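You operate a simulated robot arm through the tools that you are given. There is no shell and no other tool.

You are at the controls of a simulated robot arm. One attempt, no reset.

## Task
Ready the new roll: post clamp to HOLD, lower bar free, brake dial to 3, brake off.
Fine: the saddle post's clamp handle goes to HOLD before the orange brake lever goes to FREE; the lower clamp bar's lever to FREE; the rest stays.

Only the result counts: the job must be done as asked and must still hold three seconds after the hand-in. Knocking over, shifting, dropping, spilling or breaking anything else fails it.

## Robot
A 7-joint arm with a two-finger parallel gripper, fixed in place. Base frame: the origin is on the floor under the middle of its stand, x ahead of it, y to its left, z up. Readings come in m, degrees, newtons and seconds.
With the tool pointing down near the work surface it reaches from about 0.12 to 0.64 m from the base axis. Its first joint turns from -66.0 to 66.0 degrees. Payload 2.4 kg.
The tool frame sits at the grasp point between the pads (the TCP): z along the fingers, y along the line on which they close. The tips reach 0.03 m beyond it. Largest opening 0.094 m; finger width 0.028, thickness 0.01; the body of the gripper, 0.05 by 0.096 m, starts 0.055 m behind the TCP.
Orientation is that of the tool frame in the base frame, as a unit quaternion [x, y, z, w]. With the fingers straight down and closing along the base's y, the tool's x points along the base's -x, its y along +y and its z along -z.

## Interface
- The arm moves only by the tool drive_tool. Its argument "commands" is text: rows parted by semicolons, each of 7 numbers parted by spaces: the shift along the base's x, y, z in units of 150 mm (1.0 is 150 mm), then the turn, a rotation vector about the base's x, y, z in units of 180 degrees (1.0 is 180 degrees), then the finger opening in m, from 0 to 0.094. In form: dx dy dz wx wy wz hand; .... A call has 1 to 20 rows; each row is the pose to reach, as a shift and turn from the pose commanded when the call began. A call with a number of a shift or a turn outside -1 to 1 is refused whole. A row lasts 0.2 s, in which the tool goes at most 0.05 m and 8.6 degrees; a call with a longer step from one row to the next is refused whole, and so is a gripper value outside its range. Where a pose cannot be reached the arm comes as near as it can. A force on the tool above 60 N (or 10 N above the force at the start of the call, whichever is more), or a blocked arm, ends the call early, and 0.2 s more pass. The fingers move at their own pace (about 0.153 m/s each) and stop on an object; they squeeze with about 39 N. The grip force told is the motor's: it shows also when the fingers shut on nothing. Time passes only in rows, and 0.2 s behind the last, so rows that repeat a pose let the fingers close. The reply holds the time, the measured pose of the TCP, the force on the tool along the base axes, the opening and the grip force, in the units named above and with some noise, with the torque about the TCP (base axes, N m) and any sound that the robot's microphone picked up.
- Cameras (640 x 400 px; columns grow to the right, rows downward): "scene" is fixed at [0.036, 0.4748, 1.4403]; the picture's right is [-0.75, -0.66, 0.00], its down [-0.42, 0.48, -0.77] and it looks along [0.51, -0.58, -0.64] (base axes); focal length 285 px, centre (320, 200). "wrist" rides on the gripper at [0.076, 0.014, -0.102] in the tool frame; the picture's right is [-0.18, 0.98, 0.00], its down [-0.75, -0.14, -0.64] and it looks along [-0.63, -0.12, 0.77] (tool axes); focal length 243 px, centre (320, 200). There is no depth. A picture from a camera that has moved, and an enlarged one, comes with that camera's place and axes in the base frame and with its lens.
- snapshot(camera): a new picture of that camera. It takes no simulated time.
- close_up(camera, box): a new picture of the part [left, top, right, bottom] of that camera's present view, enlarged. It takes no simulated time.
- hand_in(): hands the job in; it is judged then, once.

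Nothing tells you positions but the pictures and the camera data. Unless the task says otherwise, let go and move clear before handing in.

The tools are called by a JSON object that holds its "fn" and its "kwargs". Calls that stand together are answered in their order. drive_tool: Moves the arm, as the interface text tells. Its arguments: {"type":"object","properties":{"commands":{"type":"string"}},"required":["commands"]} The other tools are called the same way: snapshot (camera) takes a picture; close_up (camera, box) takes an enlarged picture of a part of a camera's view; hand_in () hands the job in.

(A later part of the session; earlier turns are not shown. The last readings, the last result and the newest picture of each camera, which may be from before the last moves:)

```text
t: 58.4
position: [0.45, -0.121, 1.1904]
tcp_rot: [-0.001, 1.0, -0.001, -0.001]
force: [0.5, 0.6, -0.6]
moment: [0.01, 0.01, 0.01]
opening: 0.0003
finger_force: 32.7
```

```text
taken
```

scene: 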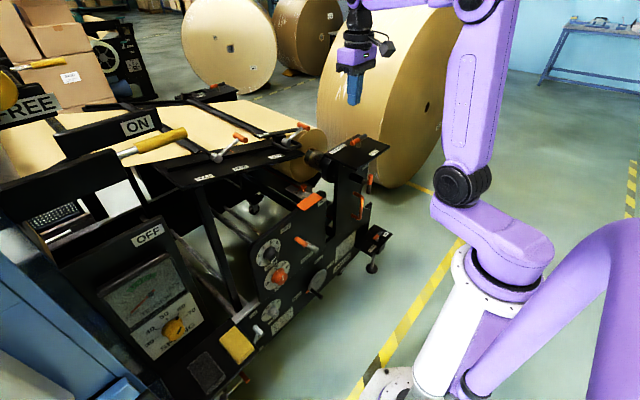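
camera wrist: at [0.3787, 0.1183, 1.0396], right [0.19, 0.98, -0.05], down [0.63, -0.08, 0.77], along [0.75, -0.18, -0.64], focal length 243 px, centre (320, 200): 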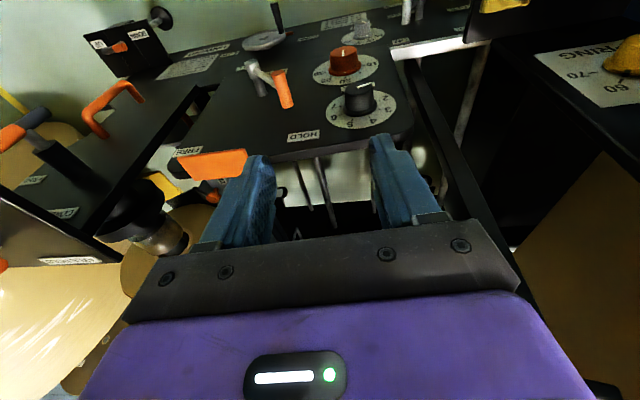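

The wrist is restored and vertical exactly. Now I'll approach the dial with the tool kept vertical, in stages, watching for reach flags.

{"fn": "drive_tool", "kwargs": {"commands": "-0.04 0.2 -0.1 0 0 0 0; -0.08 0.4 -0.25 0 0 0 0; -0.12 0.6 -0.4 0 0 0 0.03; -0.16 0.8 -0.6 0 0 0 0.06; -0.2 1.0 -0.8 0 0 0 0.06; -0.2 1.0 -0.8 0 0 0 0.06"}}

{"fn": "drive_tool", "kwargs": {"commands": "0 0.15 -0.2 0 0 0 0.06; 0 0.3 -0.4 0 0 0 0.06; 0 0.45 -0.6 0 0 0 0.06; 0 0.6 -0.8 0 0 0 0.06; 0 0.6 -0.8 0 0 0 0.06"}}

{"fn": "snapshot", "kwargs": {"camera": "wrist"}}

{"fn": "snapshot", "kwargs": {"camera": "scene"}}

```text
t: 59.8
position: [0.4197, 0.0287, 1.0683]
tcp_rot: [-0.001, 1.0, -0.001, 0.0]
force: [-0.6, 0.0, 0.6]
moment: [0.02, 0.0, 0.01]
opening: 0.0602
finger_force: 0.1
```

```text
t: 61.0
position: [0.422, 0.1212, 0.9508]
tcp_rot: [-0.001, 1.0, -0.002, 0.0]
force: [0.4, 0.4, -0.1]
moment: [0.04, -0.01, -0.01]
opening: 0.06
finger_force: 0.2
```

```text
taken
camera wrist: at [0.3457, 0.1341, 1.054], right [0.18, 0.98, 0.0], down [0.75, -0.14, 0.64], along [0.63, -0.12, -0.77], focal length 243 px, centre (320, 200)
```

wrist: 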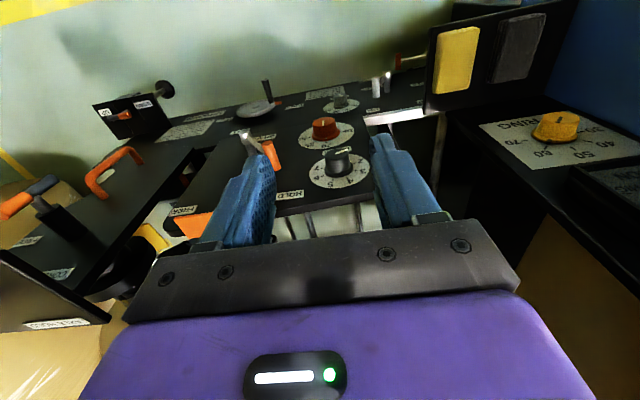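

```text
taken
```

scene: 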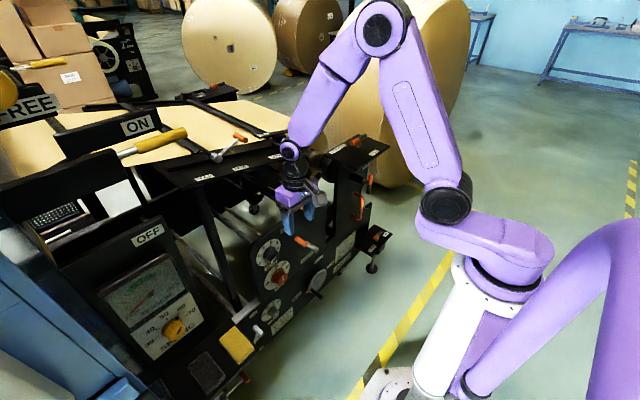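

All reached. I'll move nearer above the dial (x about 0.50, z about 0.90) and zoom to refine the knob and panel position.

{"fn": "drive_tool", "kwargs": {"commands": "0.2 0 -0.1 0 0 0 0.08; 0.4 0 -0.2 0 0 0 0.08; 0.52 0 -0.33 0 0 0 0.08; 0.52 0 -0.33 0 0 0 0.08"}}

{"fn": "snapshot", "kwargs": {"camera": "wrist"}}

{"fn": "close_up", "kwargs": {"camera": "wrist", "box": [230, 80, 410, 240]}}

{"fn": "close_up", "kwargs": {"camera": "scene", "box": [240, 160, 340, 280]}}

```text
t: 62.0
position: [0.4976, 0.1197, 0.8984]
tcp_rot: [-0.001, 1.0, -0.001, 0.0]
force: [-0.2, 0.5, -0.2]
moment: [0.02, 0.02, -0.01]
opening: 0.0799
finger_force: 0.0
```

```text
taken
camera wrist: at [0.4216, 0.1336, 1.0025], right [0.18, 0.98, 0.0], down [0.75, -0.14, 0.64], along [0.63, -0.12, -0.77], focal length 243 px, centre (320, 200)
```

wrist: 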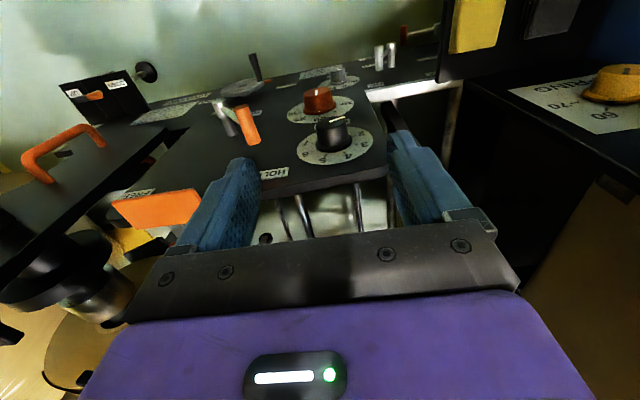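

```text
2.50 times, centred on (320, 160) of wrist
camera zoom: at [0.4216, 0.1336, 1.0025], right [0.18, 0.98, 0.0], down [0.75, -0.14, 0.64], along [0.63, -0.12, -0.77], focal length 606 px, centre (320, 300)
```

zoom: 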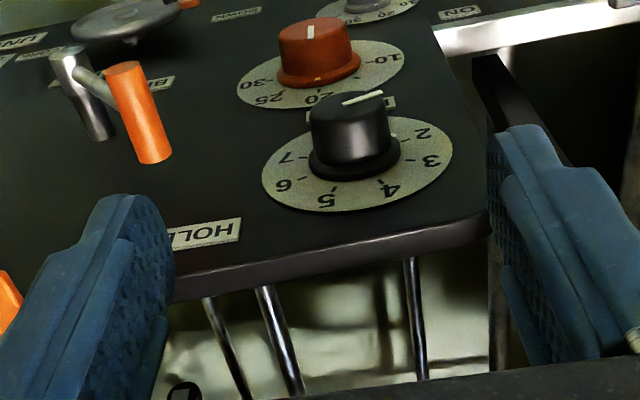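

```text
3.33 times, centred on (290, 220) of scene
camera zoom: at [0.036, 0.4748, 1.4403], right [-0.75, -0.66, 0.0], down [-0.42, 0.48, -0.77], along [0.51, -0.58, -0.64], focal length 950 px, centre (420, 133)
```

zoom: 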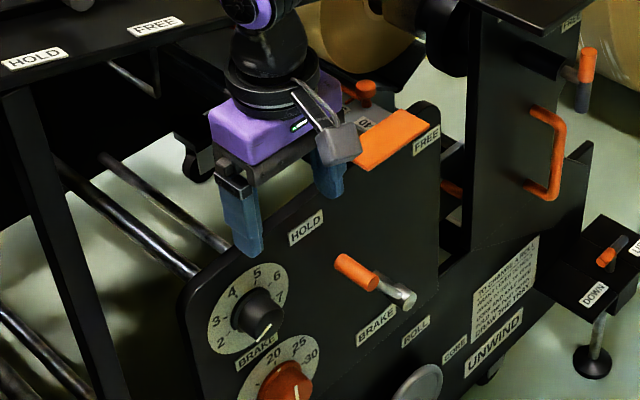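

Two wrist views agree on the dial centre at about (0.579, 0.124, 0.697), with the knob's face at x about 0.55 and radius about 0.021. I'll roll the tool −22.5° about x and line up above the knob along the tilted approach.

{"fn": "drive_tool", "kwargs": {"commands": "0.05 0.1 -0.05 -0.042 0 0 0.08; 0.1 0.2 -0.1 -0.083 0 0 0.08; 0.2 0.3 -0.2 -0.125 0 0 0.08; 0.34 0.333 -0.4 -0.125 0 0 0.08; 0.34 0.333 -0.4 -0.125 0 0 0.08"}}

{"fn": "snapshot", "kwargs": {"camera": "wrist"}}

{"fn": "close_up", "kwargs": {"camera": "scene", "box": [240, 160, 340, 280]}}

```text
t: 63.2
position: [0.5486, 0.1707, 0.8414]
tcp_rot: [-0.001, 0.981, -0.196, 0.0]
force: [-0.6, 0.7, 0.4]
moment: [0.04, 0.01, -0.02]
opening: 0.0802
finger_force: 0.1
```

```text
taken
camera wrist: at [0.473, 0.2218, 0.9315], right [0.18, 0.91, -0.38], down [0.75, 0.12, 0.65], along [0.63, -0.4, -0.66], focal length 243 px, centre (320, 200)
```

wrist: 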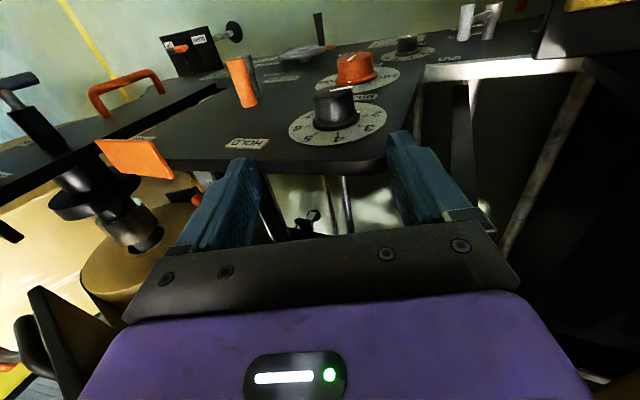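

```text
3.33 times, centred on (290, 220) of scene
camera zoom: at [0.036, 0.4748, 1.4403], right [-0.75, -0.66, 0.0], down [-0.42, 0.48, -0.77], along [0.51, -0.58, -0.64], focal length 950 px, centre (420, 133)
```

zoom: 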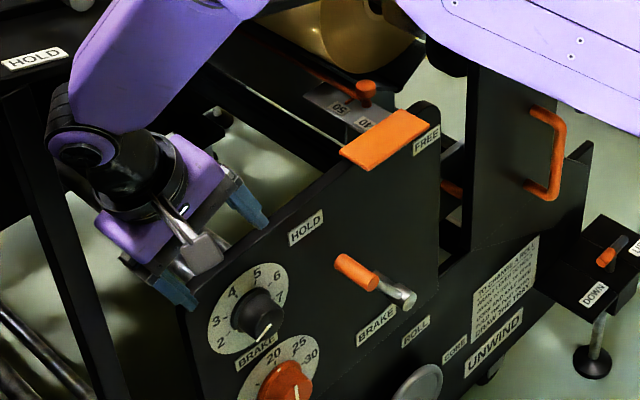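

The knob lies between the fingers along the approach line, within a few mm. Moving down to 10 cm off the knob to re-check the alignment.

{"fn": "drive_tool", "kwargs": {"commands": "0 -0.025 -0.17 0 0 0 0.08; 0 -0.051 -0.335 0 0 0 0.08; 0 -0.051 -0.335 0 0 0 0.08"}}

{"fn": "close_up", "kwargs": {"camera": "wrist", "box": [220, 60, 440, 220]}}

{"fn": "close_up", "kwargs": {"camera": "scene", "box": [240, 180, 320, 280]}}

```text
t: 64.0
position: [0.5479, 0.1618, 0.7899]
tcp_rot: [-0.002, 0.98, -0.197, -0.001]
force: [-0.9, -0.6, 0.4]
moment: [0.0, 0.04, 0.01]
opening: 0.08
finger_force: 0.0
```

```text
2.50 times, centred on (330, 140) of wrist
camera zoom: at [0.4731, 0.213, 0.8802], right [0.18, 0.91, -0.38], down [0.75, 0.12, 0.65], along [0.63, -0.4, -0.66], focal length 606 px, centre (295, 350)
```

zoom: 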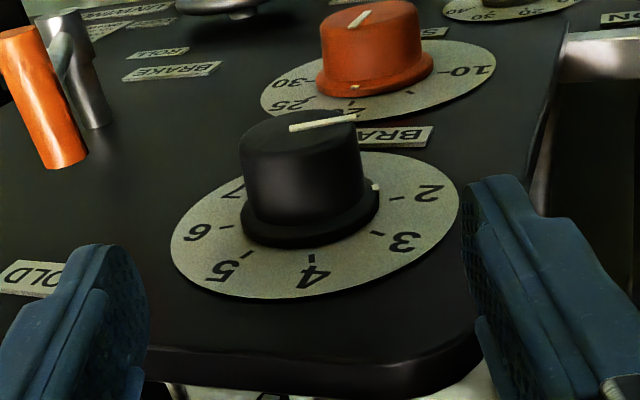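

```text
4.00 times, centred on (280, 230) of scene
camera zoom: at [0.036, 0.4748, 1.4403], right [-0.75, -0.66, 0.0], down [-0.42, 0.48, -0.77], along [0.51, -0.58, -0.64], focal length 1140 px, centre (480, 80)
```

zoom: 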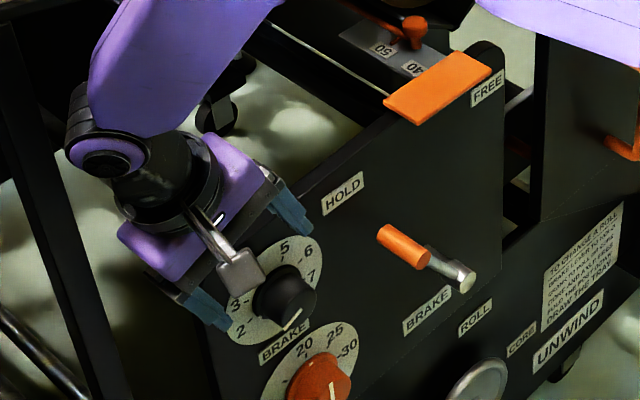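

The knob axis is confirmed at (y 0.124, z 0.697). Descending along the tool axis to put the pads around the knob.

{"fn": "drive_tool", "kwargs": {"commands": "0.005 -0.07 -0.17 0 0 0 0.08; 0.01 -0.14 -0.34 0 0 0 0.08; 0.01 -0.2 -0.49 0 0 0 0.08; 0.01 -0.255 -0.616 0 0 0 0.08; 0.01 -0.255 -0.616 0 0 0 0.08"}}

{"fn": "snapshot", "kwargs": {"camera": "wrist"}}

{"fn": "close_up", "kwargs": {"camera": "scene", "box": [240, 180, 320, 280]}}

```text
t: 64.9
position: [0.5508, 0.1319, 0.7219]
tcp_rot: [-0.001, 0.98, -0.198, 0.002]
force: [-17.9, -3.4, 24.3]
moment: [1.0, -1.58, 0.49]
opening: 0.08
finger_force: 0.1
stopped in row 4: the force on the tool passed its limit at 108 N (the readings are from after the stop); the commanded pose is now the measured one
```

```text
taken
camera wrist: at [0.4751, 0.1846, 0.8117], right [0.18, 0.91, -0.38], down [0.75, 0.12, 0.65], along [0.63, -0.41, -0.66], focal length 243 px, centre (320, 200)
```

wrist: 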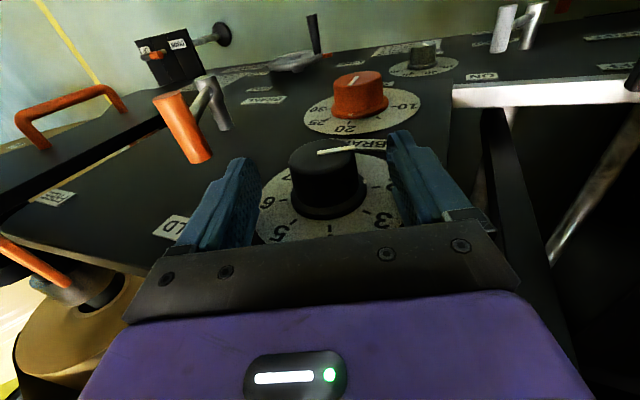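

```text
4.00 times, centred on (280, 230) of scene
camera zoom: at [0.0351, 0.4746, 1.4404], right [-0.75, -0.66, 0.0], down [-0.42, 0.48, -0.77], along [0.51, -0.58, -0.64], focal length 1140 px, centre (480, 80)
```

zoom: 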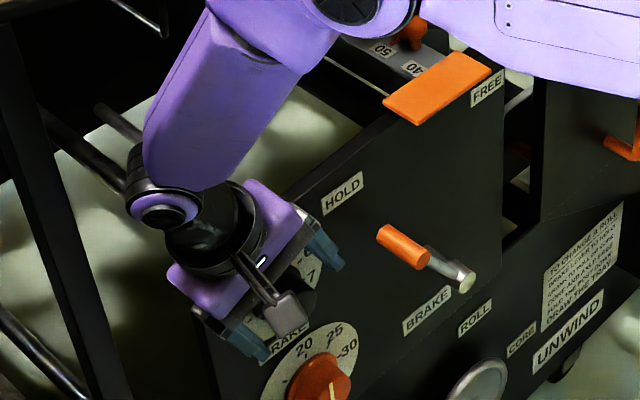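

The gripper body touched the panel's upper edge (contact at roughly x 0.577, z 0.77), so I need more standoff. I'll back off, pitch the tool 8° so its body leans away from the panel, and re-approach.

{"fn": "drive_tool", "kwargs": {"commands": "-0.06 0.07 0.16 0 0 0 0.08; -0.1 0.149 0.322 0 -0.0205 0.0085 0.08; -0.1 0.149 0.322 0 -0.0411 0.017 0.08; -0.1 0.149 0.322 0 -0.0411 0.017 0.08"}}

{"fn": "snapshot", "kwargs": {"camera": "wrist"}}

{"fn": "close_up", "kwargs": {"camera": "scene", "box": [240, 180, 320, 280]}}

```text
t: 65.9
position: [0.5376, 0.158, 0.7678]
tcp_rot: [-0.015, 0.978, -0.198, 0.071]
force: [0.6, 0.2, -0.3]
moment: [0.01, 0.0, 0.0]
opening: 0.0798
finger_force: 0.1
```

```text
taken
camera wrist: at [0.4477, 0.2045, 0.8475], right [0.18, 0.92, -0.36], down [0.65, 0.16, 0.74], along [0.74, -0.37, -0.57], focal length 243 px, centre (320, 200)
```

wrist: 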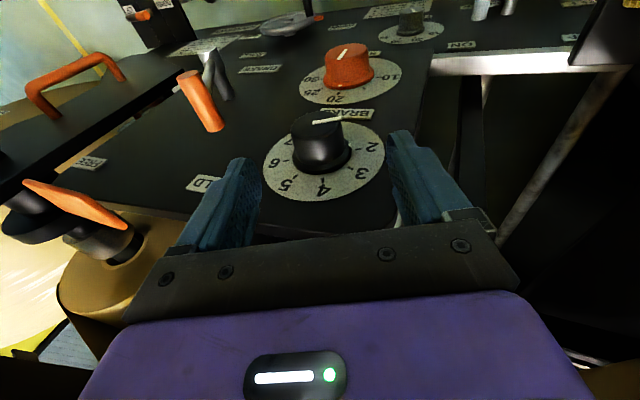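

```text
4.00 times, centred on (280, 230) of scene
camera zoom: at [0.036, 0.4748, 1.4403], right [-0.75, -0.66, 0.0], down [-0.42, 0.48, -0.77], along [0.51, -0.58, -0.64], focal length 1140 px, centre (480, 80)
```

zoom: 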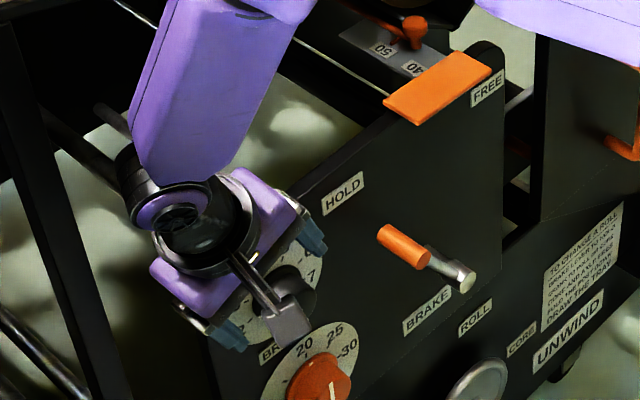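

Clear now, and the knob sits between the fingers. Re-approaching slowly along the tool axis.

{"fn": "drive_tool", "kwargs": {"commands": "0.012 -0.065 -0.1 0 0 0 0.08; 0.025 -0.11 -0.2 0 0 0 0.08; 0.04 -0.15 -0.3 0 0 0 0.08; 0.052 -0.19 -0.39 0 0 0 0.08; 0.063 -0.227 -0.472 0 0 0 0.08; 0.063 -0.227 -0.472 0 0 0 0.08"}}

{"fn": "snapshot", "kwargs": {"camera": "wrist"}}

{"fn": "close_up", "kwargs": {"camera": "scene", "box": [240, 180, 320, 280]}}

```text
t: 66.9
position: [0.5445, 0.1313, 0.7173]
tcp_rot: [-0.013, 0.977, -0.199, 0.074]
force: [-10.7, -0.5, 19.6]
moment: [0.78, -1.21, 0.42]
opening: 0.0799
finger_force: 0.1
stopped in row 5: the force on the tool passed its limit at 96 N (the readings are from after the stop); the commanded pose is now the measured one
```

```text
taken
camera wrist: at [0.4546, 0.179, 0.7951], right [0.18, 0.92, -0.36], down [0.65, 0.16, 0.74], along [0.74, -0.37, -0.56], focal length 243 px, centre (320, 200)
```

wrist: 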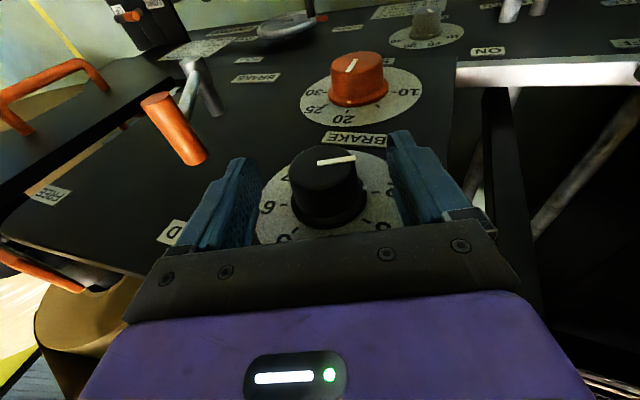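

```text
4.00 times, centred on (280, 230) of scene
camera zoom: at [0.0354, 0.4747, 1.4403], right [-0.75, -0.66, 0.0], down [-0.42, 0.48, -0.77], along [0.51, -0.58, -0.64], focal length 1140 px, centre (480, 80)
```

zoom: 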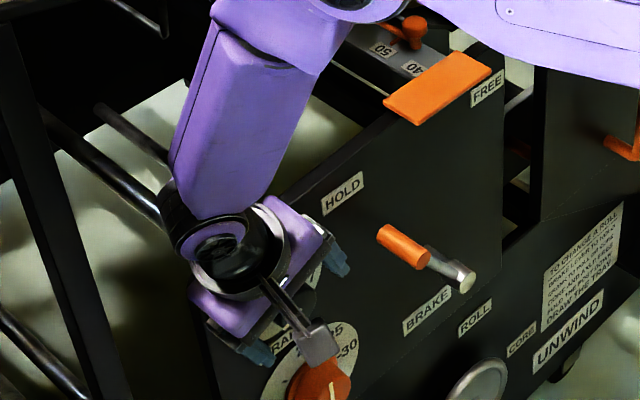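

Contact again, at nearly the same height. I need to see what touches; zooming in on the gripper from the scene camera.

{"fn": "close_up", "kwargs": {"camera": "scene", "box": [270, 205, 335, 275]}}

{"fn": "close_up", "kwargs": {"camera": "wrist", "box": [120, 120, 520, 340]}}

{"fn": "snapshot", "kwargs": {"camera": "scene"}}

```text
5.71 times, centred on (302, 240) of scene
camera zoom: at [0.0354, 0.4747, 1.4403], right [-0.75, -0.66, 0.0], down [-0.42, 0.48, -0.77], along [0.51, -0.58, -0.64], focal length 1629 px, centre (420, -29)
```

zoom: 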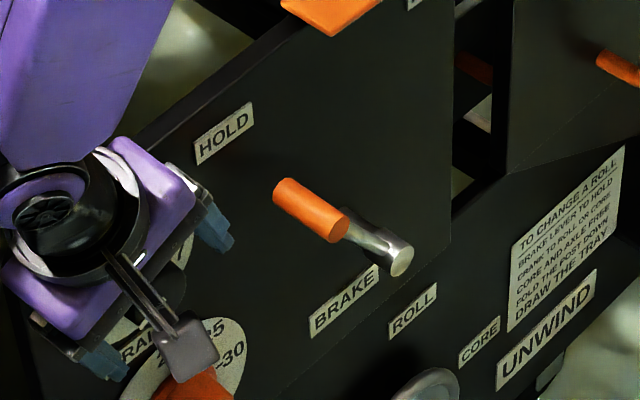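

```text
1.60 times, centred on (320, 230) of wrist
camera zoom: at [0.4546, 0.179, 0.7951], right [0.18, 0.92, -0.36], down [0.65, 0.16, 0.74], along [0.74, -0.37, -0.56], focal length 388 px, centre (320, 152)
```

zoom: 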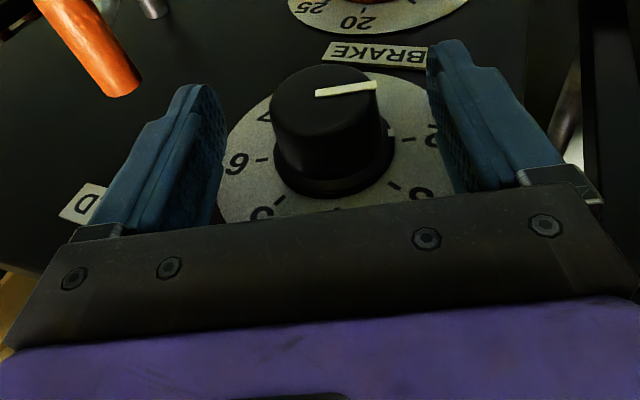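

```text
taken
```

scene: 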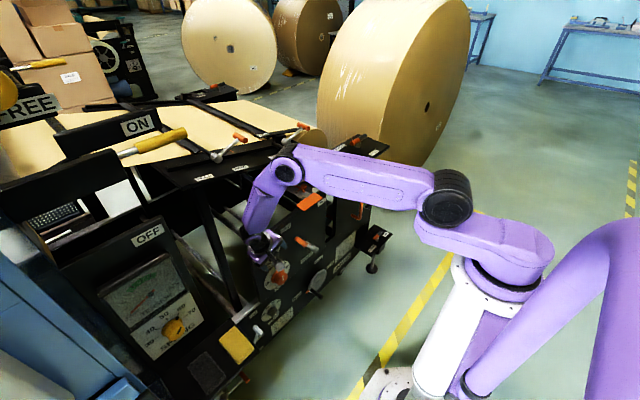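

The gripper body is hitting the panel's top rim, so coming from above can't work. A 45° forward tilt gives clearance, provided I cross the straight-wrist point cleanly high up. First I'll retreat straight back and up to a vertical tool.

{"fn": "drive_tool", "kwargs": {"commands": "-0.03 0.08 0.2 0 0 0 0.08; -0.07 0.19 0.46 0 0 0 0.08; -0.11 0.29 0.7 0 0 0 0.06; -0.2 0.35 0.95 0.0426 0.0159 -0.0028 0.03; -0.35 0.25 1.0 0.0853 0.0317 -0.0056 0; -0.5 0.1 1.0 0.1279 0.0476 -0.0084 0; -0.6 0 1.0 0.1279 0.0476 -0.0084 0; -0.6 0 1.0 0.1279 0.0476 -0.0084 0"}}

{"fn": "snapshot", "kwargs": {"camera": "scene"}}

```text
t: 68.7
position: [0.4549, 0.1329, 0.8658]
tcp_rot: [-0.001, 1.0, 0.001, -0.001]
force: [-0.1, 0.3, -0.5]
moment: [0.0, -0.01, -0.01]
opening: 0.0001
finger_force: 33.0
```

```text
taken
```

scene: 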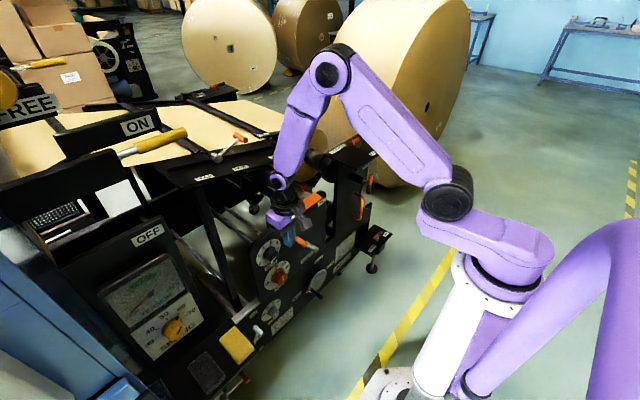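

Vertical and clear. Raising to the high clear area at y = 0, where I'll tilt the tool forward purely in the arm's own plane.

{"fn": "drive_tool", "kwargs": {"commands": "0 -0.1 0.3 0 0 0 0; 0 -0.25 0.58 0 0 0 0; 0 -0.4 0.85 0 0 0 0; 0 -0.5 1.0 0 0 0 0"}}

{"fn": "drive_tool", "kwargs": {"commands": "0 -0.1 0.3 0 0 0 0; 0 -0.2 0.6 0 0 0 0; 0 -0.3 0.85 0 0 0 0; 0 -0.39 1.0 0 0 0 0; 0 -0.39 1.0 0 0 0 0"}}

{"fn": "snapshot", "kwargs": {"camera": "scene"}}

```text
t: 69.7
position: [0.4543, 0.053, 1.0179]
tcp_rot: [-0.001, 1.0, 0.001, -0.002]
force: [-0.4, -0.1, 0.1]
moment: [-0.01, -0.01, 0.0]
opening: 0.0001
finger_force: 33.2
```

```text
t: 70.9
position: [0.4546, -0.0046, 1.166]
tcp_rot: [-0.001, 1.0, 0.002, -0.002]
force: [0.7, -0.3, 0.0]
moment: [-0.01, -0.02, 0.01]
opening: 0.0
finger_force: 32.8
```

```text
taken
```

scene: 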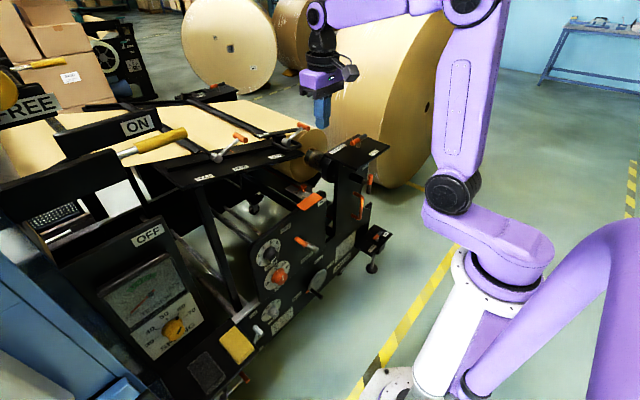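

In-plane and healthy. Now tilting forward to horizontal in large pitch steps so the wrist passes cleanly through straight.

{"fn": "drive_tool", "kwargs": {"commands": "0.07 0 0.05 0 -0.046 0 0; 0.14 0 0.1 0 -0.092 0 0; 0.22 0 0.16 0 -0.138 0 0; 0.3 0 0.24 0 -0.184 0 0; 0.38 0 0.33 0 -0.23 0 0; 0.46 0 0.43 0 -0.276 0 0; 0.54 0 0.54 0 -0.322 0 0; 0.61 0 0.66 0 -0.368 0 0; 0.67 0 0.78 0 -0.414 0 0; 0.72 0 0.9 0 -0.46 0 0; 0.77 0 1.0 0 -0.5 0 0; 0.77 0 1.0 0 -0.5 0 0"}}

{"fn": "snapshot", "kwargs": {"camera": "scene"}}

```text
t: 73.5
position: [0.5695, -0.0024, 1.3164]
tcp_rot: [-0.001, 0.708, -0.001, 0.706]
force: [-1.0, -0.5, -0.3]
moment: [0.01, -0.02, 0.03]
opening: 0.0001
finger_force: 33.4
```

```text
taken
```

scene: 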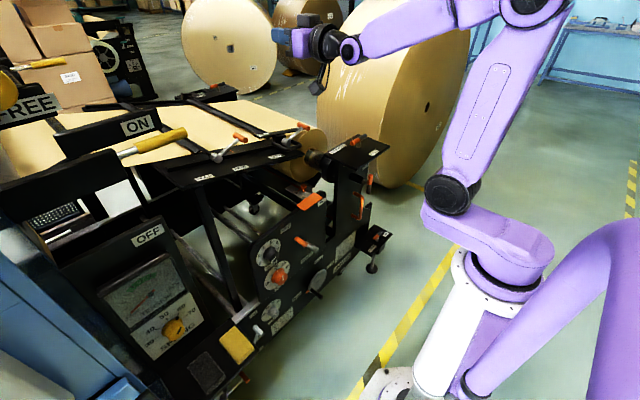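

Reached horizontally with no flags. Now descending in front of the table edge while easing the tilt, keeping the wrist bent forward.

{"fn": "drive_tool", "kwargs": {"commands": "-0.03 0.04 -0.2 0 0.017 0 0; -0.06 0.08 -0.4 0 0.033 0 0; -0.09 0.12 -0.6 0 0.05 0 0; -0.12 0.16 -0.8 0 0.067 0 0; -0.15 0.2 -1.0 0 0.083 0 0; -0.15 0.2 -1.0 0 0.083 0 0"}}

{"fn": "drive_tool", "kwargs": {"commands": "-0.05 0.08 -0.2 0 0.02 0 0; -0.1 0.16 -0.4 0 0.04 0 0; -0.15 0.24 -0.6 0 0.06 0 0; -0.2 0.32 -0.8 0 0.083 0 0; -0.22 0.36 -1.0 0 0.083 0 0; -0.22 0.36 -1.0 0 0.083 0 0"}}

{"fn": "snapshot", "kwargs": {"camera": "scene"}}

{"fn": "snapshot", "kwargs": {"camera": "wrist"}}

```text
t: 74.9
position: [0.5449, 0.0261, 1.1634]
tcp_rot: [-0.001, 0.794, 0.0, 0.608]
force: [-0.2, 0.5, 0.0]
moment: [-0.04, -0.02, -0.01]
opening: 0.0
finger_force: 32.7
```

```text
t: 76.3
position: [0.5129, 0.0802, 1.0155]
tcp_rot: [-0.001, 0.866, 0.0, 0.5]
force: [-0.4, -1.0, -0.1]
moment: [0.02, -0.01, 0.01]
opening: 0.0
finger_force: 32.5
```

```text
taken
```

scene: 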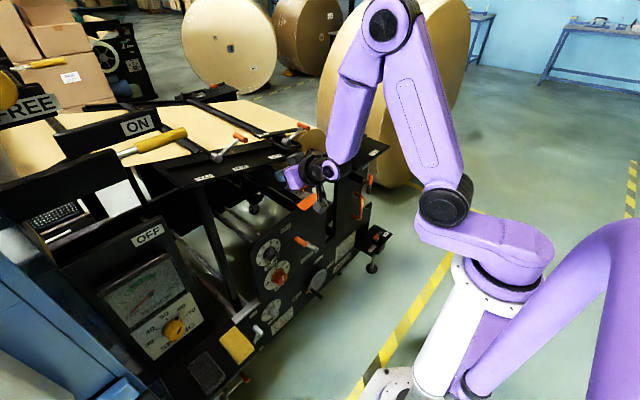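

```text
taken
camera wrist: at [0.3858, 0.0934, 1.0023], right [0.09, 0.98, 0.16], down [-0.18, -0.14, 0.97], along [0.98, -0.12, 0.16], focal length 243 px, centre (320, 200)
```

wrist: 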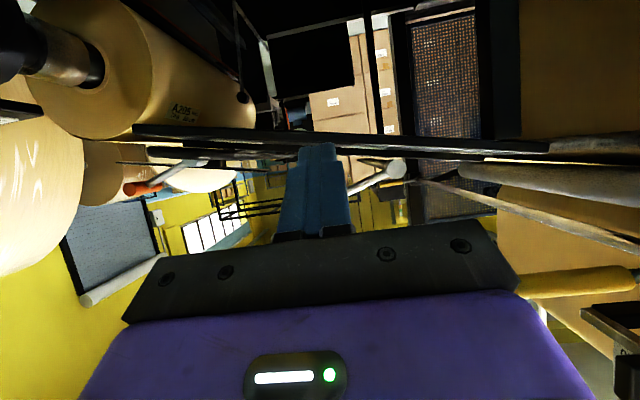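

The forward-bent wrist configuration works. Continuing down in front of the dial.

{"fn": "drive_tool", "kwargs": {"commands": "-0.05 0.06 -0.2 0 0.011 0 0.03; -0.1 0.12 -0.4 0 0.022 0 0.06; -0.15 0.18 -0.6 0 0.033 0 0.08; -0.2 0.24 -0.8 0 0.044 0 0.08; -0.22 0.29 -0.97 0 0.055 0 0.08; -0.22 0.29 -0.97 0 0.055 0 0.08"}}

{"fn": "snapshot", "kwargs": {"camera": "wrist"}}

{"fn": "snapshot", "kwargs": {"camera": "scene"}}

```text
t: 77.7
position: [0.4825, 0.1254, 0.8709]
tcp_rot: [-0.001, 0.906, 0.001, 0.423]
force: [0.2, 0.3, 0.4]
moment: [0.03, 0.01, -0.01]
opening: 0.0802
finger_force: 0.0
```

```text
taken
camera wrist: at [0.3549, 0.1385, 0.8791], right [0.12, 0.98, 0.14], down [-0.01, -0.14, 0.99], along [0.99, -0.12, -0.01], focal length 243 px, centre (320, 200)
```

wrist: 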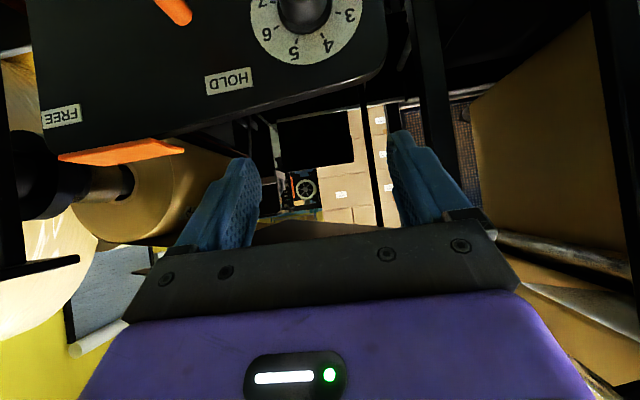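

```text
taken
```

scene: 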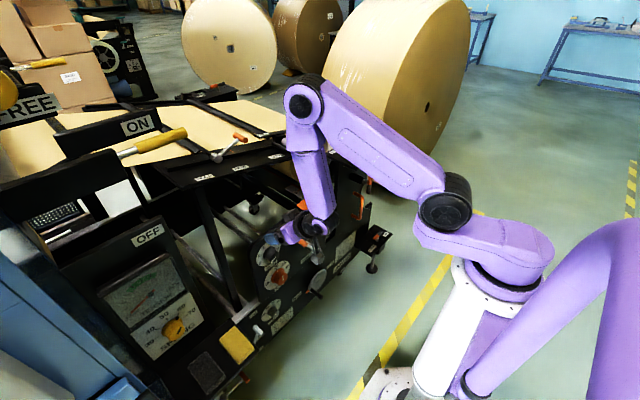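

Healthy pose in front of the dial. Rolling to −22.5° with 45° pitch and moving to a pre-grip point 10 cm off the knob.

{"fn": "drive_tool", "kwargs": {"commands": "-0.03 0.06 -0.1 -0.0417 0.0092 -0.0021 0.08; -0.06 0.12 -0.25 -0.0835 0.0183 -0.0042 0.08; -0.09 0.17 -0.4 -0.1252 0.0275 -0.0063 0.08; -0.1 0.2 -0.55 -0.1252 0.0275 -0.0063 0.08; -0.1 0.2 -0.656 -0.1252 0.0275 -0.0063 0.08; -0.1 0.2 -0.656 -0.1252 0.0275 -0.0063 0.08"}}

{"fn": "snapshot", "kwargs": {"camera": "wrist"}}

{"fn": "close_up", "kwargs": {"camera": "scene", "box": [240, 170, 340, 290]}}

```text
t: 79.1
position: [0.4666, 0.1537, 0.7706]
tcp_rot: [-0.074, 0.906, -0.182, 0.375]
force: [0.1, -0.6, -0.2]
moment: [0.04, 0.02, 0.01]
opening: 0.0798
finger_force: 0.0
```

```text
taken
camera wrist: at [0.3409, 0.1726, 0.7829], right [0.13, 0.96, -0.26], down [0.08, 0.25, 0.97], along [0.99, -0.15, -0.04], focal length 243 px, centre (320, 200)
```

wrist: 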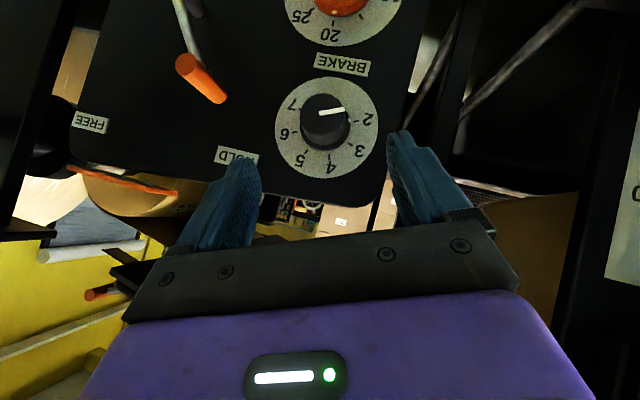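

```text
3.33 times, centred on (290, 230) of scene
camera zoom: at [0.036, 0.4748, 1.4403], right [-0.75, -0.66, 0.0], down [-0.42, 0.48, -0.77], along [0.51, -0.58, -0.64], focal length 950 px, centre (420, 100)
```

zoom: 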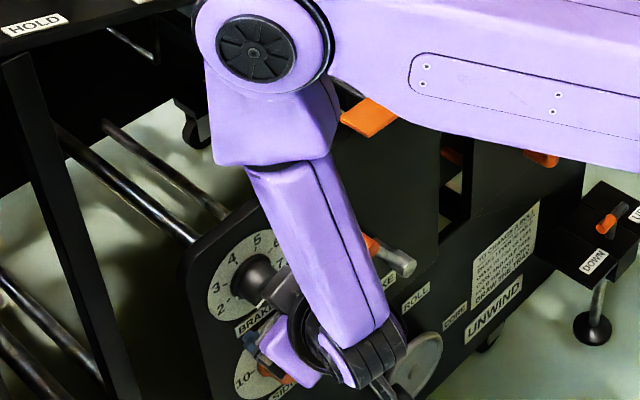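

The dial is nearly head-on between the fingers. Zooming to verify alignment of the knob with the approach line.

{"fn": "close_up", "kwargs": {"camera": "wrist", "box": [240, 60, 420, 200]}}

```text
2.86 times, centred on (330, 130) of wrist
camera zoom: at [0.3409, 0.1726, 0.7829], right [0.13, 0.96, -0.26], down [0.08, 0.25, 0.97], along [0.99, -0.15, -0.04], focal length 693 px, centre (291, 400)
```

zoom: 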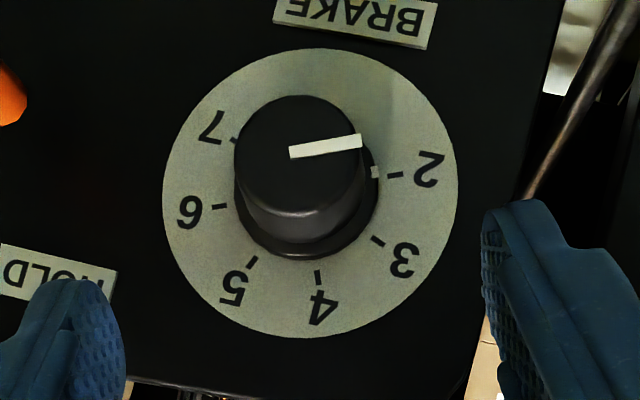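

Alignment is good: knob axis at (0.124, 0.699), pointer exactly on 2. Advancing along the tool axis to straddle the knob.

{"fn": "drive_tool", "kwargs": {"commands": "0.12 -0.043 -0.103 0 0 0 0.08; 0.24 -0.085 -0.207 0 0 0 0.08; 0.35 -0.125 -0.304 0 0 0 0.08; 0.42 -0.15 -0.365 0 0 0 0.08; 0.476 -0.17 -0.413 0 0 0 0.08; 0.476 -0.17 -0.413 0 0 0 0.08"}}

{"fn": "snapshot", "kwargs": {"camera": "wrist"}}

{"fn": "close_up", "kwargs": {"camera": "wrist", "box": [220, 100, 420, 240]}}

```text
t: 80.5
position: [0.5365, 0.1281, 0.7105]
tcp_rot: [-0.075, 0.906, -0.181, 0.375]
force: [-0.1, -0.5, 0.4]
moment: [0.0, 0.03, 0.0]
opening: 0.0802
finger_force: 0.1
```

```text
taken
camera wrist: at [0.4106, 0.1484, 0.7227], right [0.13, 0.96, -0.26], down [0.08, 0.25, 0.97], along [0.99, -0.15, -0.04], focal length 243 px, centre (320, 200)
```

wrist: 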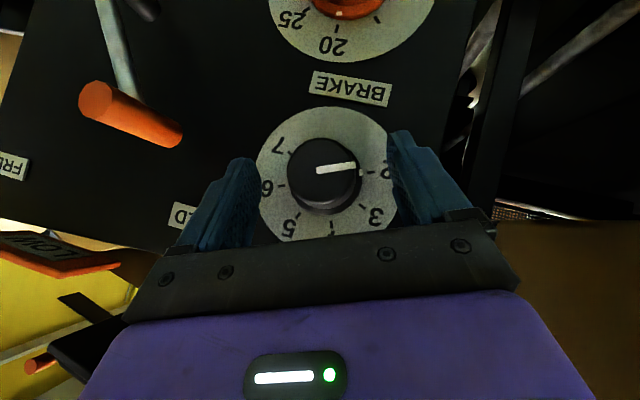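

```text
2.86 times, centred on (320, 170) of wrist
camera zoom: at [0.4106, 0.1484, 0.7227], right [0.13, 0.96, -0.26], down [0.08, 0.25, 0.97], along [0.99, -0.15, -0.04], focal length 693 px, centre (320, 286)
```

zoom: 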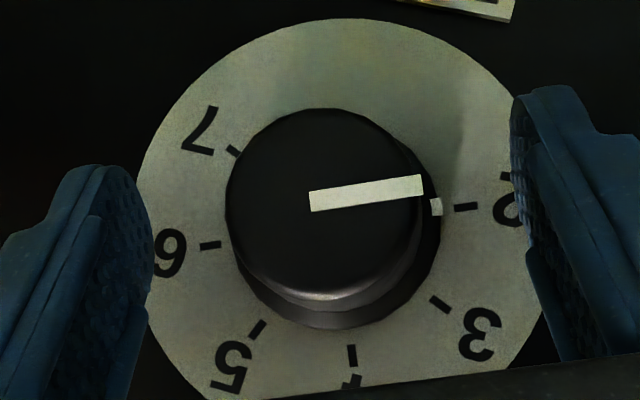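

Positioned without contact; the knob is centred between the pads. Closing on it.

{"fn": "drive_tool", "kwargs": {"commands": "0 0 0 0 0 0 0.04; 0 0 0 0 0 0 0.02; 0 0 0 0 0 0 0.0; 0 0 0 0 0 0 0.0"}}

{"fn": "close_up", "kwargs": {"camera": "wrist", "box": [220, 100, 420, 240]}}

```text
t: 81.5
position: [0.5353, 0.1296, 0.7098]
tcp_rot: [-0.074, 0.906, -0.181, 0.375]
force: [3.5, -1.1, -4.0]
moment: [0.0, -0.01, 0.12]
opening: 0.0415
finger_force: 45.7
```

```text
2.86 times, centred on (320, 170) of wrist
camera zoom: at [0.4105, 0.1486, 0.7227], right [0.13, 0.96, -0.26], down [0.08, 0.25, 0.97], along [0.99, -0.15, -0.04], focal length 693 px, centre (320, 286)
```

zoom: 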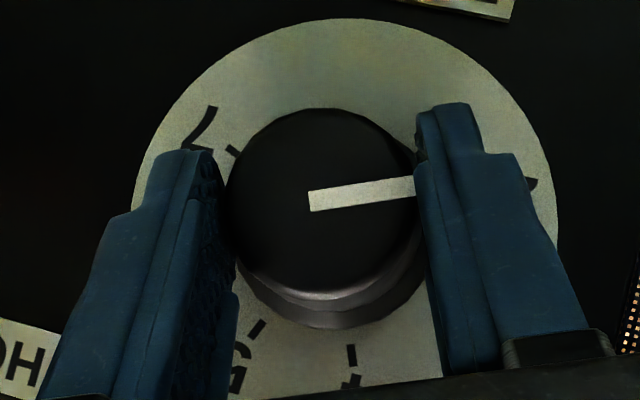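

Firm grip on the knob. Turning clockwise (as seen from the front) by 45° about its axis; first half now.

{"fn": "drive_tool", "kwargs": {"commands": "0 -0.0047 0.0017 0.0208 0 0 0; 0 -0.0093 0.0033 0.0417 0 0 0; 0 -0.014 0.004 0.0625 0 0 0; 0 -0.0187 0.0047 0.0833 0 0 0; 0 -0.0234 0.005 0.1042 0 0 0; 0 -0.028 0.0053 0.125 0 0 0"}}

{"fn": "close_up", "kwargs": {"camera": "wrist", "box": [220, 100, 420, 240]}}

{"fn": "snapshot", "kwargs": {"camera": "scene"}}

```text
t: 82.9
position: [0.5367, 0.1243, 0.7115]
tcp_rot: [-0.001, 0.925, 0.0, 0.381]
force: [-20.8, -2.5, 16.0]
moment: [-0.02, 0.39, -0.12]
opening: 0.0417
finger_force: 45.1
```

```text
2.86 times, centred on (320, 170) of wrist
camera zoom: at [0.4105, 0.1382, 0.7307], right [0.13, 0.98, 0.13], down [0.08, -0.14, 0.99], along [0.99, -0.12, -0.1], focal length 693 px, centre (320, 286)
```

zoom: 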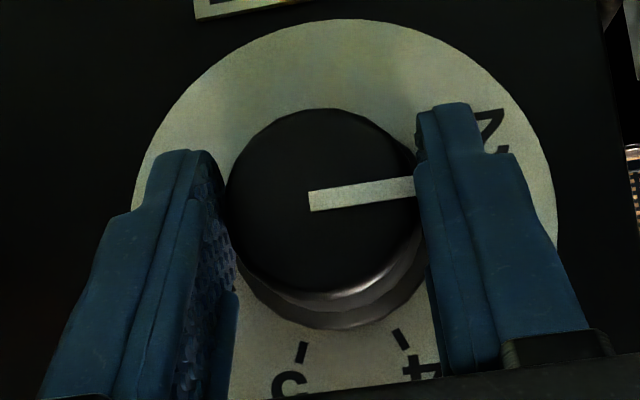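

```text
taken
```

scene: 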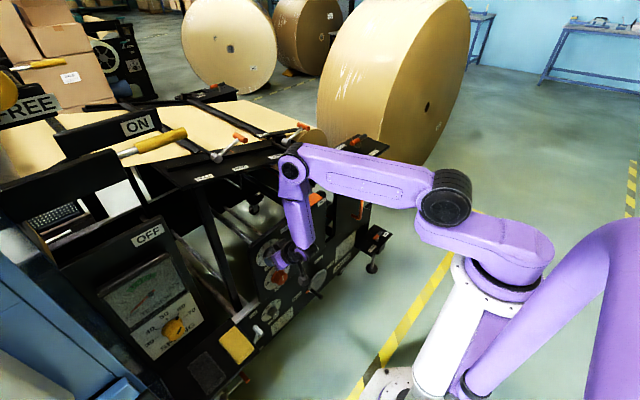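

The knob turns with the gripper. Second half of the turn, with a tiny relief of the contact force.

{"fn": "drive_tool", "kwargs": {"commands": "-0.008 -0.0047 0.004 0.0208 0 0 0; -0.008 -0.0093 0.003 0.0417 0 0 0; -0.008 -0.014 0.003 0.0625 0 0 0; -0.008 -0.0187 0.002 0.0833 0 0 0; -0.008 -0.0234 0.001 0.1042 0 0 0; -0.008 -0.028 0 0.125 0 0 0; -0.008 -0.028 0 0.125 0 0 0"}}

{"fn": "close_up", "kwargs": {"camera": "wrist", "box": [220, 100, 420, 240]}}

{"fn": "snapshot", "kwargs": {"camera": "wrist"}}

```text
t: 84.5
position: [0.5367, 0.1207, 0.7105]
tcp_rot: [0.075, 0.907, 0.179, 0.373]
force: [8.1, 2.7, -28.7]
moment: [-0.12, 0.97, 0.06]
opening: 0.0415
finger_force: 45.2
```

```text
2.86 times, centred on (320, 170) of wrist
camera zoom: at [0.4105, 0.1259, 0.7345], right [0.13, 0.86, 0.49], down [0.08, -0.51, 0.86], along [0.99, -0.07, -0.14], focal length 693 px, centre (320, 286)
```

zoom: 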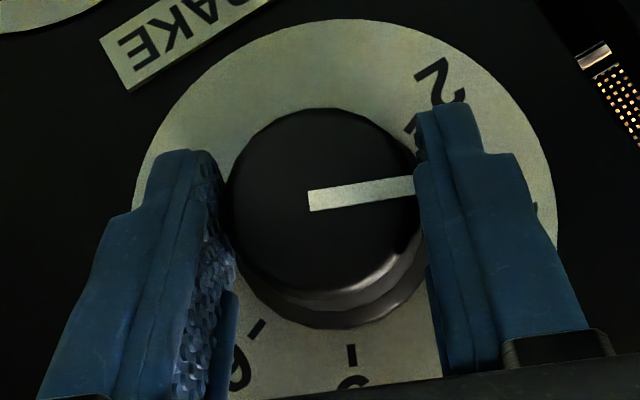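

```text
taken
camera wrist: at [0.4105, 0.1259, 0.7345], right [0.13, 0.86, 0.49], down [0.08, -0.51, 0.86], along [0.99, -0.07, -0.14], focal length 243 px, centre (320, 200)
```

wrist: 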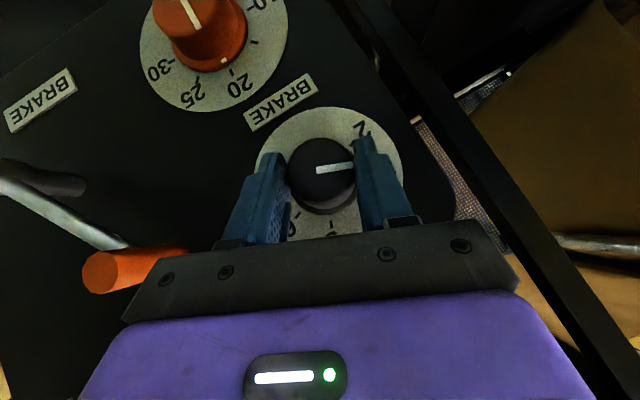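

The tool and knob rotated 45° together with no slip. I'll ease the residual force, open the fingers, and check the pointer.

{"fn": "drive_tool", "kwargs": {"commands": "-0.004 0 0.012 0 0 0 0; -0.004 0 0.012 0 0 0 0.05; -0.004 0 0.012 0 0 0 0.07; -0.004 0 0.012 0 0 0 0.07"}}

{"fn": "close_up", "kwargs": {"camera": "wrist", "box": [220, 100, 420, 240]}}

{"fn": "snapshot", "kwargs": {"camera": "wrist"}}

```text
t: 85.5
position: [0.5371, 0.1213, 0.7127]
tcp_rot: [0.074, 0.906, 0.18, 0.375]
force: [0.4, -0.3, 0.0]
moment: [0.0, 0.02, -0.01]
opening: 0.0701
finger_force: 0.0
```

```text
2.86 times, centred on (320, 170) of wrist
camera zoom: at [0.4099, 0.1259, 0.7366], right [0.13, 0.86, 0.5], down [0.08, -0.51, 0.86], along [0.99, -0.07, -0.13], focal length 693 px, centre (320, 286)
```

zoom: 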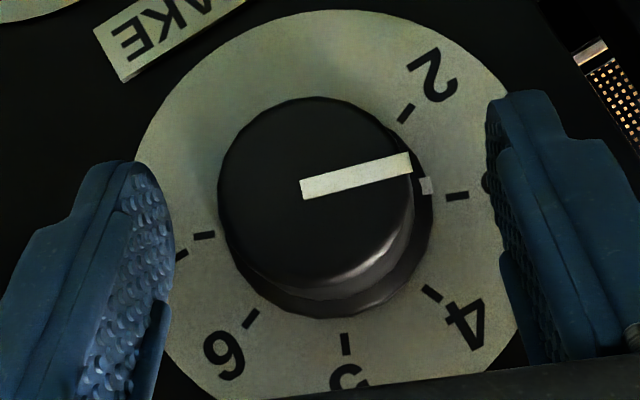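

```text
taken
camera wrist: at [0.4099, 0.1259, 0.7366], right [0.13, 0.86, 0.5], down [0.08, -0.51, 0.86], along [0.99, -0.07, -0.13], focal length 243 px, centre (320, 200)
```

wrist: 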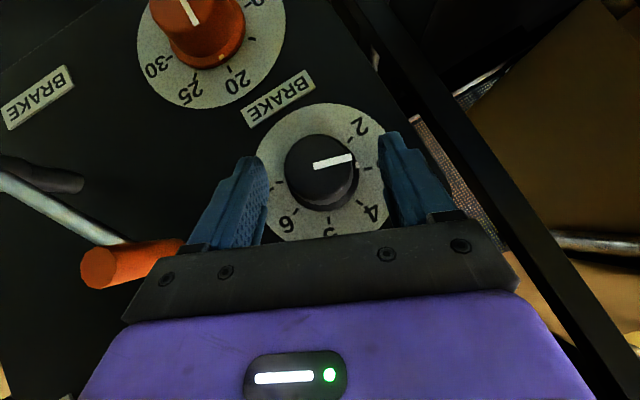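

After release the pointer sits about 4–5° short of 3 (my small lift while gripped dragged it back). I'll re-centre, re-grip, add about 5°, and open without any translation.

{"fn": "drive_tool", "kwargs": {"commands": "0 -0.015 -0.006 0 0 0 0.07; 0 -0.015 -0.006 0 0 0 0.04; 0 -0.015 -0.006 0 0 0 0; 0 -0.015 -0.006 0 0 0 0; 0 -0.015 -0.006 0 0 0 0"}}

{"fn": "close_up", "kwargs": {"camera": "wrist", "box": [220, 100, 420, 240]}}

```text
t: 86.7
position: [0.5361, 0.1202, 0.7122]
tcp_rot: [0.074, 0.906, 0.18, 0.376]
force: [-2.0, 6.5, 7.5]
moment: [0.13, 0.07, 0.55]
opening: 0.0409
finger_force: 44.8
```

```text
2.86 times, centred on (320, 170) of wrist
camera zoom: at [0.4104, 0.1243, 0.7354], right [0.13, 0.86, 0.5], down [0.08, -0.51, 0.86], along [0.99, -0.07, -0.13], focal length 693 px, centre (320, 286)
```

zoom: 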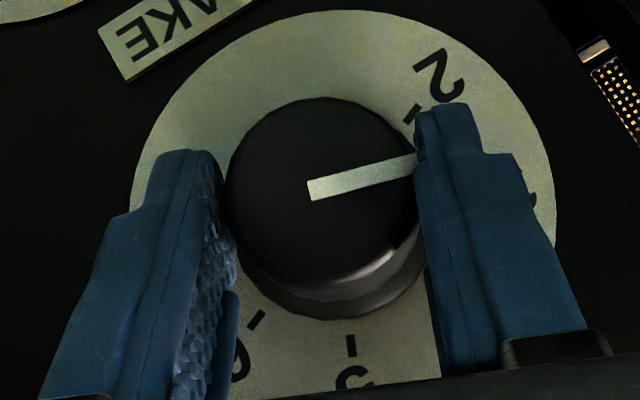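

Re-gripped; pointer direction reads about 5–6° short. Rotating a further 6° about the axis in small steps.

{"fn": "drive_tool", "kwargs": {"commands": "0 -0.003 -0.001 0.011 0 0 0; 0 -0.006 -0.002 0.022 0 0 0; 0 -0.009 -0.003 0.033 0 0 0; 0 -0.009 -0.003 0.033 0 0 0"}}

{"fn": "close_up", "kwargs": {"camera": "wrist", "box": [220, 100, 420, 240]}}

```text
t: 87.7
position: [0.5356, 0.1196, 0.7101]
tcp_rot: [0.093, 0.896, 0.226, 0.371]
force: [5.7, 17.0, -4.7]
moment: [0.2, -0.56, -0.12]
opening: 0.041
finger_force: 45.3
```

```text
2.86 times, centred on (320, 170) of wrist
camera zoom: at [0.4104, 0.1207, 0.7354], right [0.13, 0.8, 0.58], down [0.08, -0.59, 0.8], along [0.99, -0.06, -0.14], focal length 693 px, centre (320, 286)
```

zoom: 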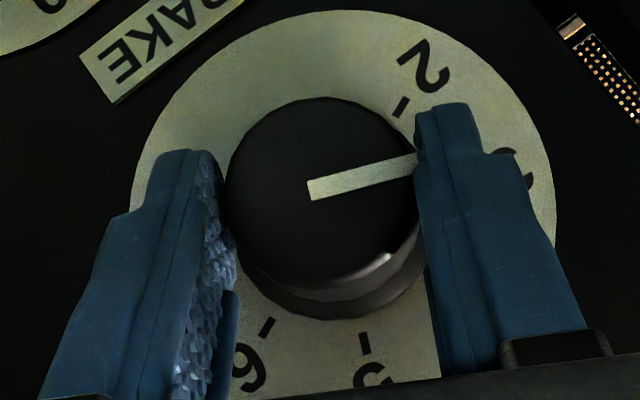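

Pointer now lines up with the 3 tick. Opening the fingers without moving.

{"fn": "drive_tool", "kwargs": {"commands": "0 0 0 0 0 0 0.05; 0 0 0 0 0 0 0.07; 0 0 0 0 0 0 0.07"}}

{"fn": "close_up", "kwargs": {"camera": "wrist", "box": [220, 100, 420, 240]}}

```text
t: 88.5
position: [0.5366, 0.1173, 0.7107]
tcp_rot: [0.094, 0.896, 0.225, 0.37]
force: [0.1, -0.6, -0.4]
moment: [-0.01, 0.01, -0.02]
opening: 0.07
finger_force: 0.1
```

```text
2.86 times, centred on (320, 170) of wrist
camera zoom: at [0.4102, 0.1195, 0.7354], right [0.13, 0.8, 0.58], down [0.08, -0.59, 0.8], along [0.99, -0.06, -0.14], focal length 693 px, centre (320, 286)
```

zoom: 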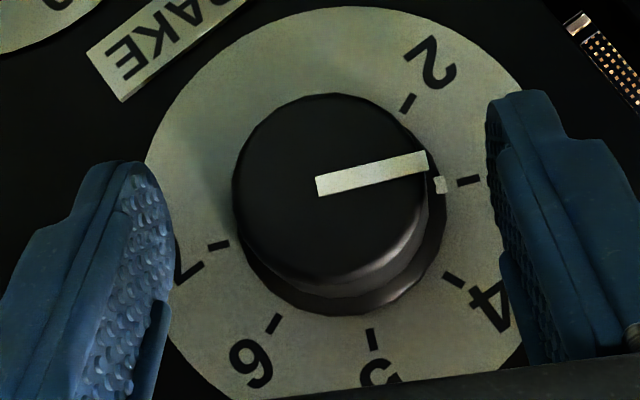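

The pointer is on 3 within about a degree. Backing straight out along the tool axis, then I'll view the panel before doing the brake lever.

{"fn": "drive_tool", "kwargs": {"commands": "-0.12 -0.056 0.104 0 0 0 0.07; -0.235 -0.111 0.208 0 0 0 0.07; -0.4 -0.12 0.35 0 0 0 0.07; -0.5 -0.1 0.5 -0.045 0 0 0.04; -0.5 -0.05 0.6 -0.09 0 0 0; -0.5 0 0.6 -0.135 0 0 0; -0.5 0 0.6 -0.157 0 0 0"}}

{"fn": "snapshot", "kwargs": {"camera": "wrist"}}

{"fn": "snapshot", "kwargs": {"camera": "scene"}}

```text
t: 90.1
position: [0.4639, 0.1163, 0.8007]
tcp_rot: [0.001, 0.924, 0.0, 0.383]
force: [-0.3, 0.8, 0.2]
moment: [0.01, 0.02, 0.0]
opening: 0.0001
finger_force: 33.0
```

```text
taken
camera wrist: at [0.3368, 0.1301, 0.8203], right [0.13, 0.98, 0.13], down [0.08, -0.14, 0.99], along [0.99, -0.12, -0.1], focal length 243 px, centre (320, 200)
```

wrist: 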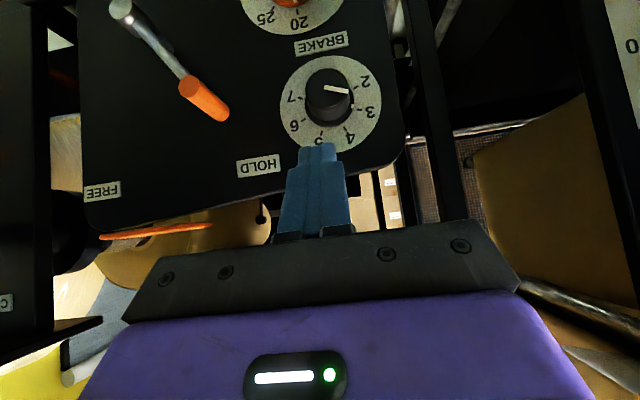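

```text
taken
```

scene: 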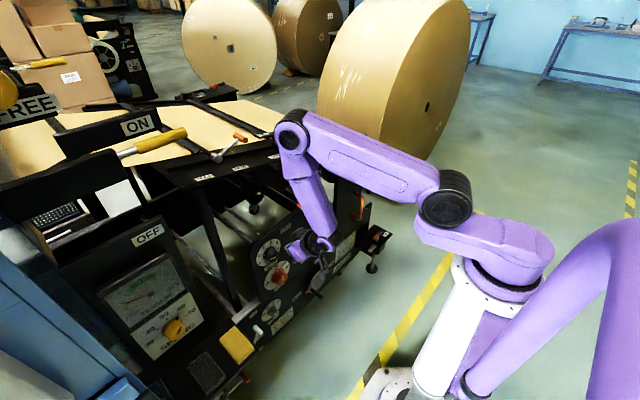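

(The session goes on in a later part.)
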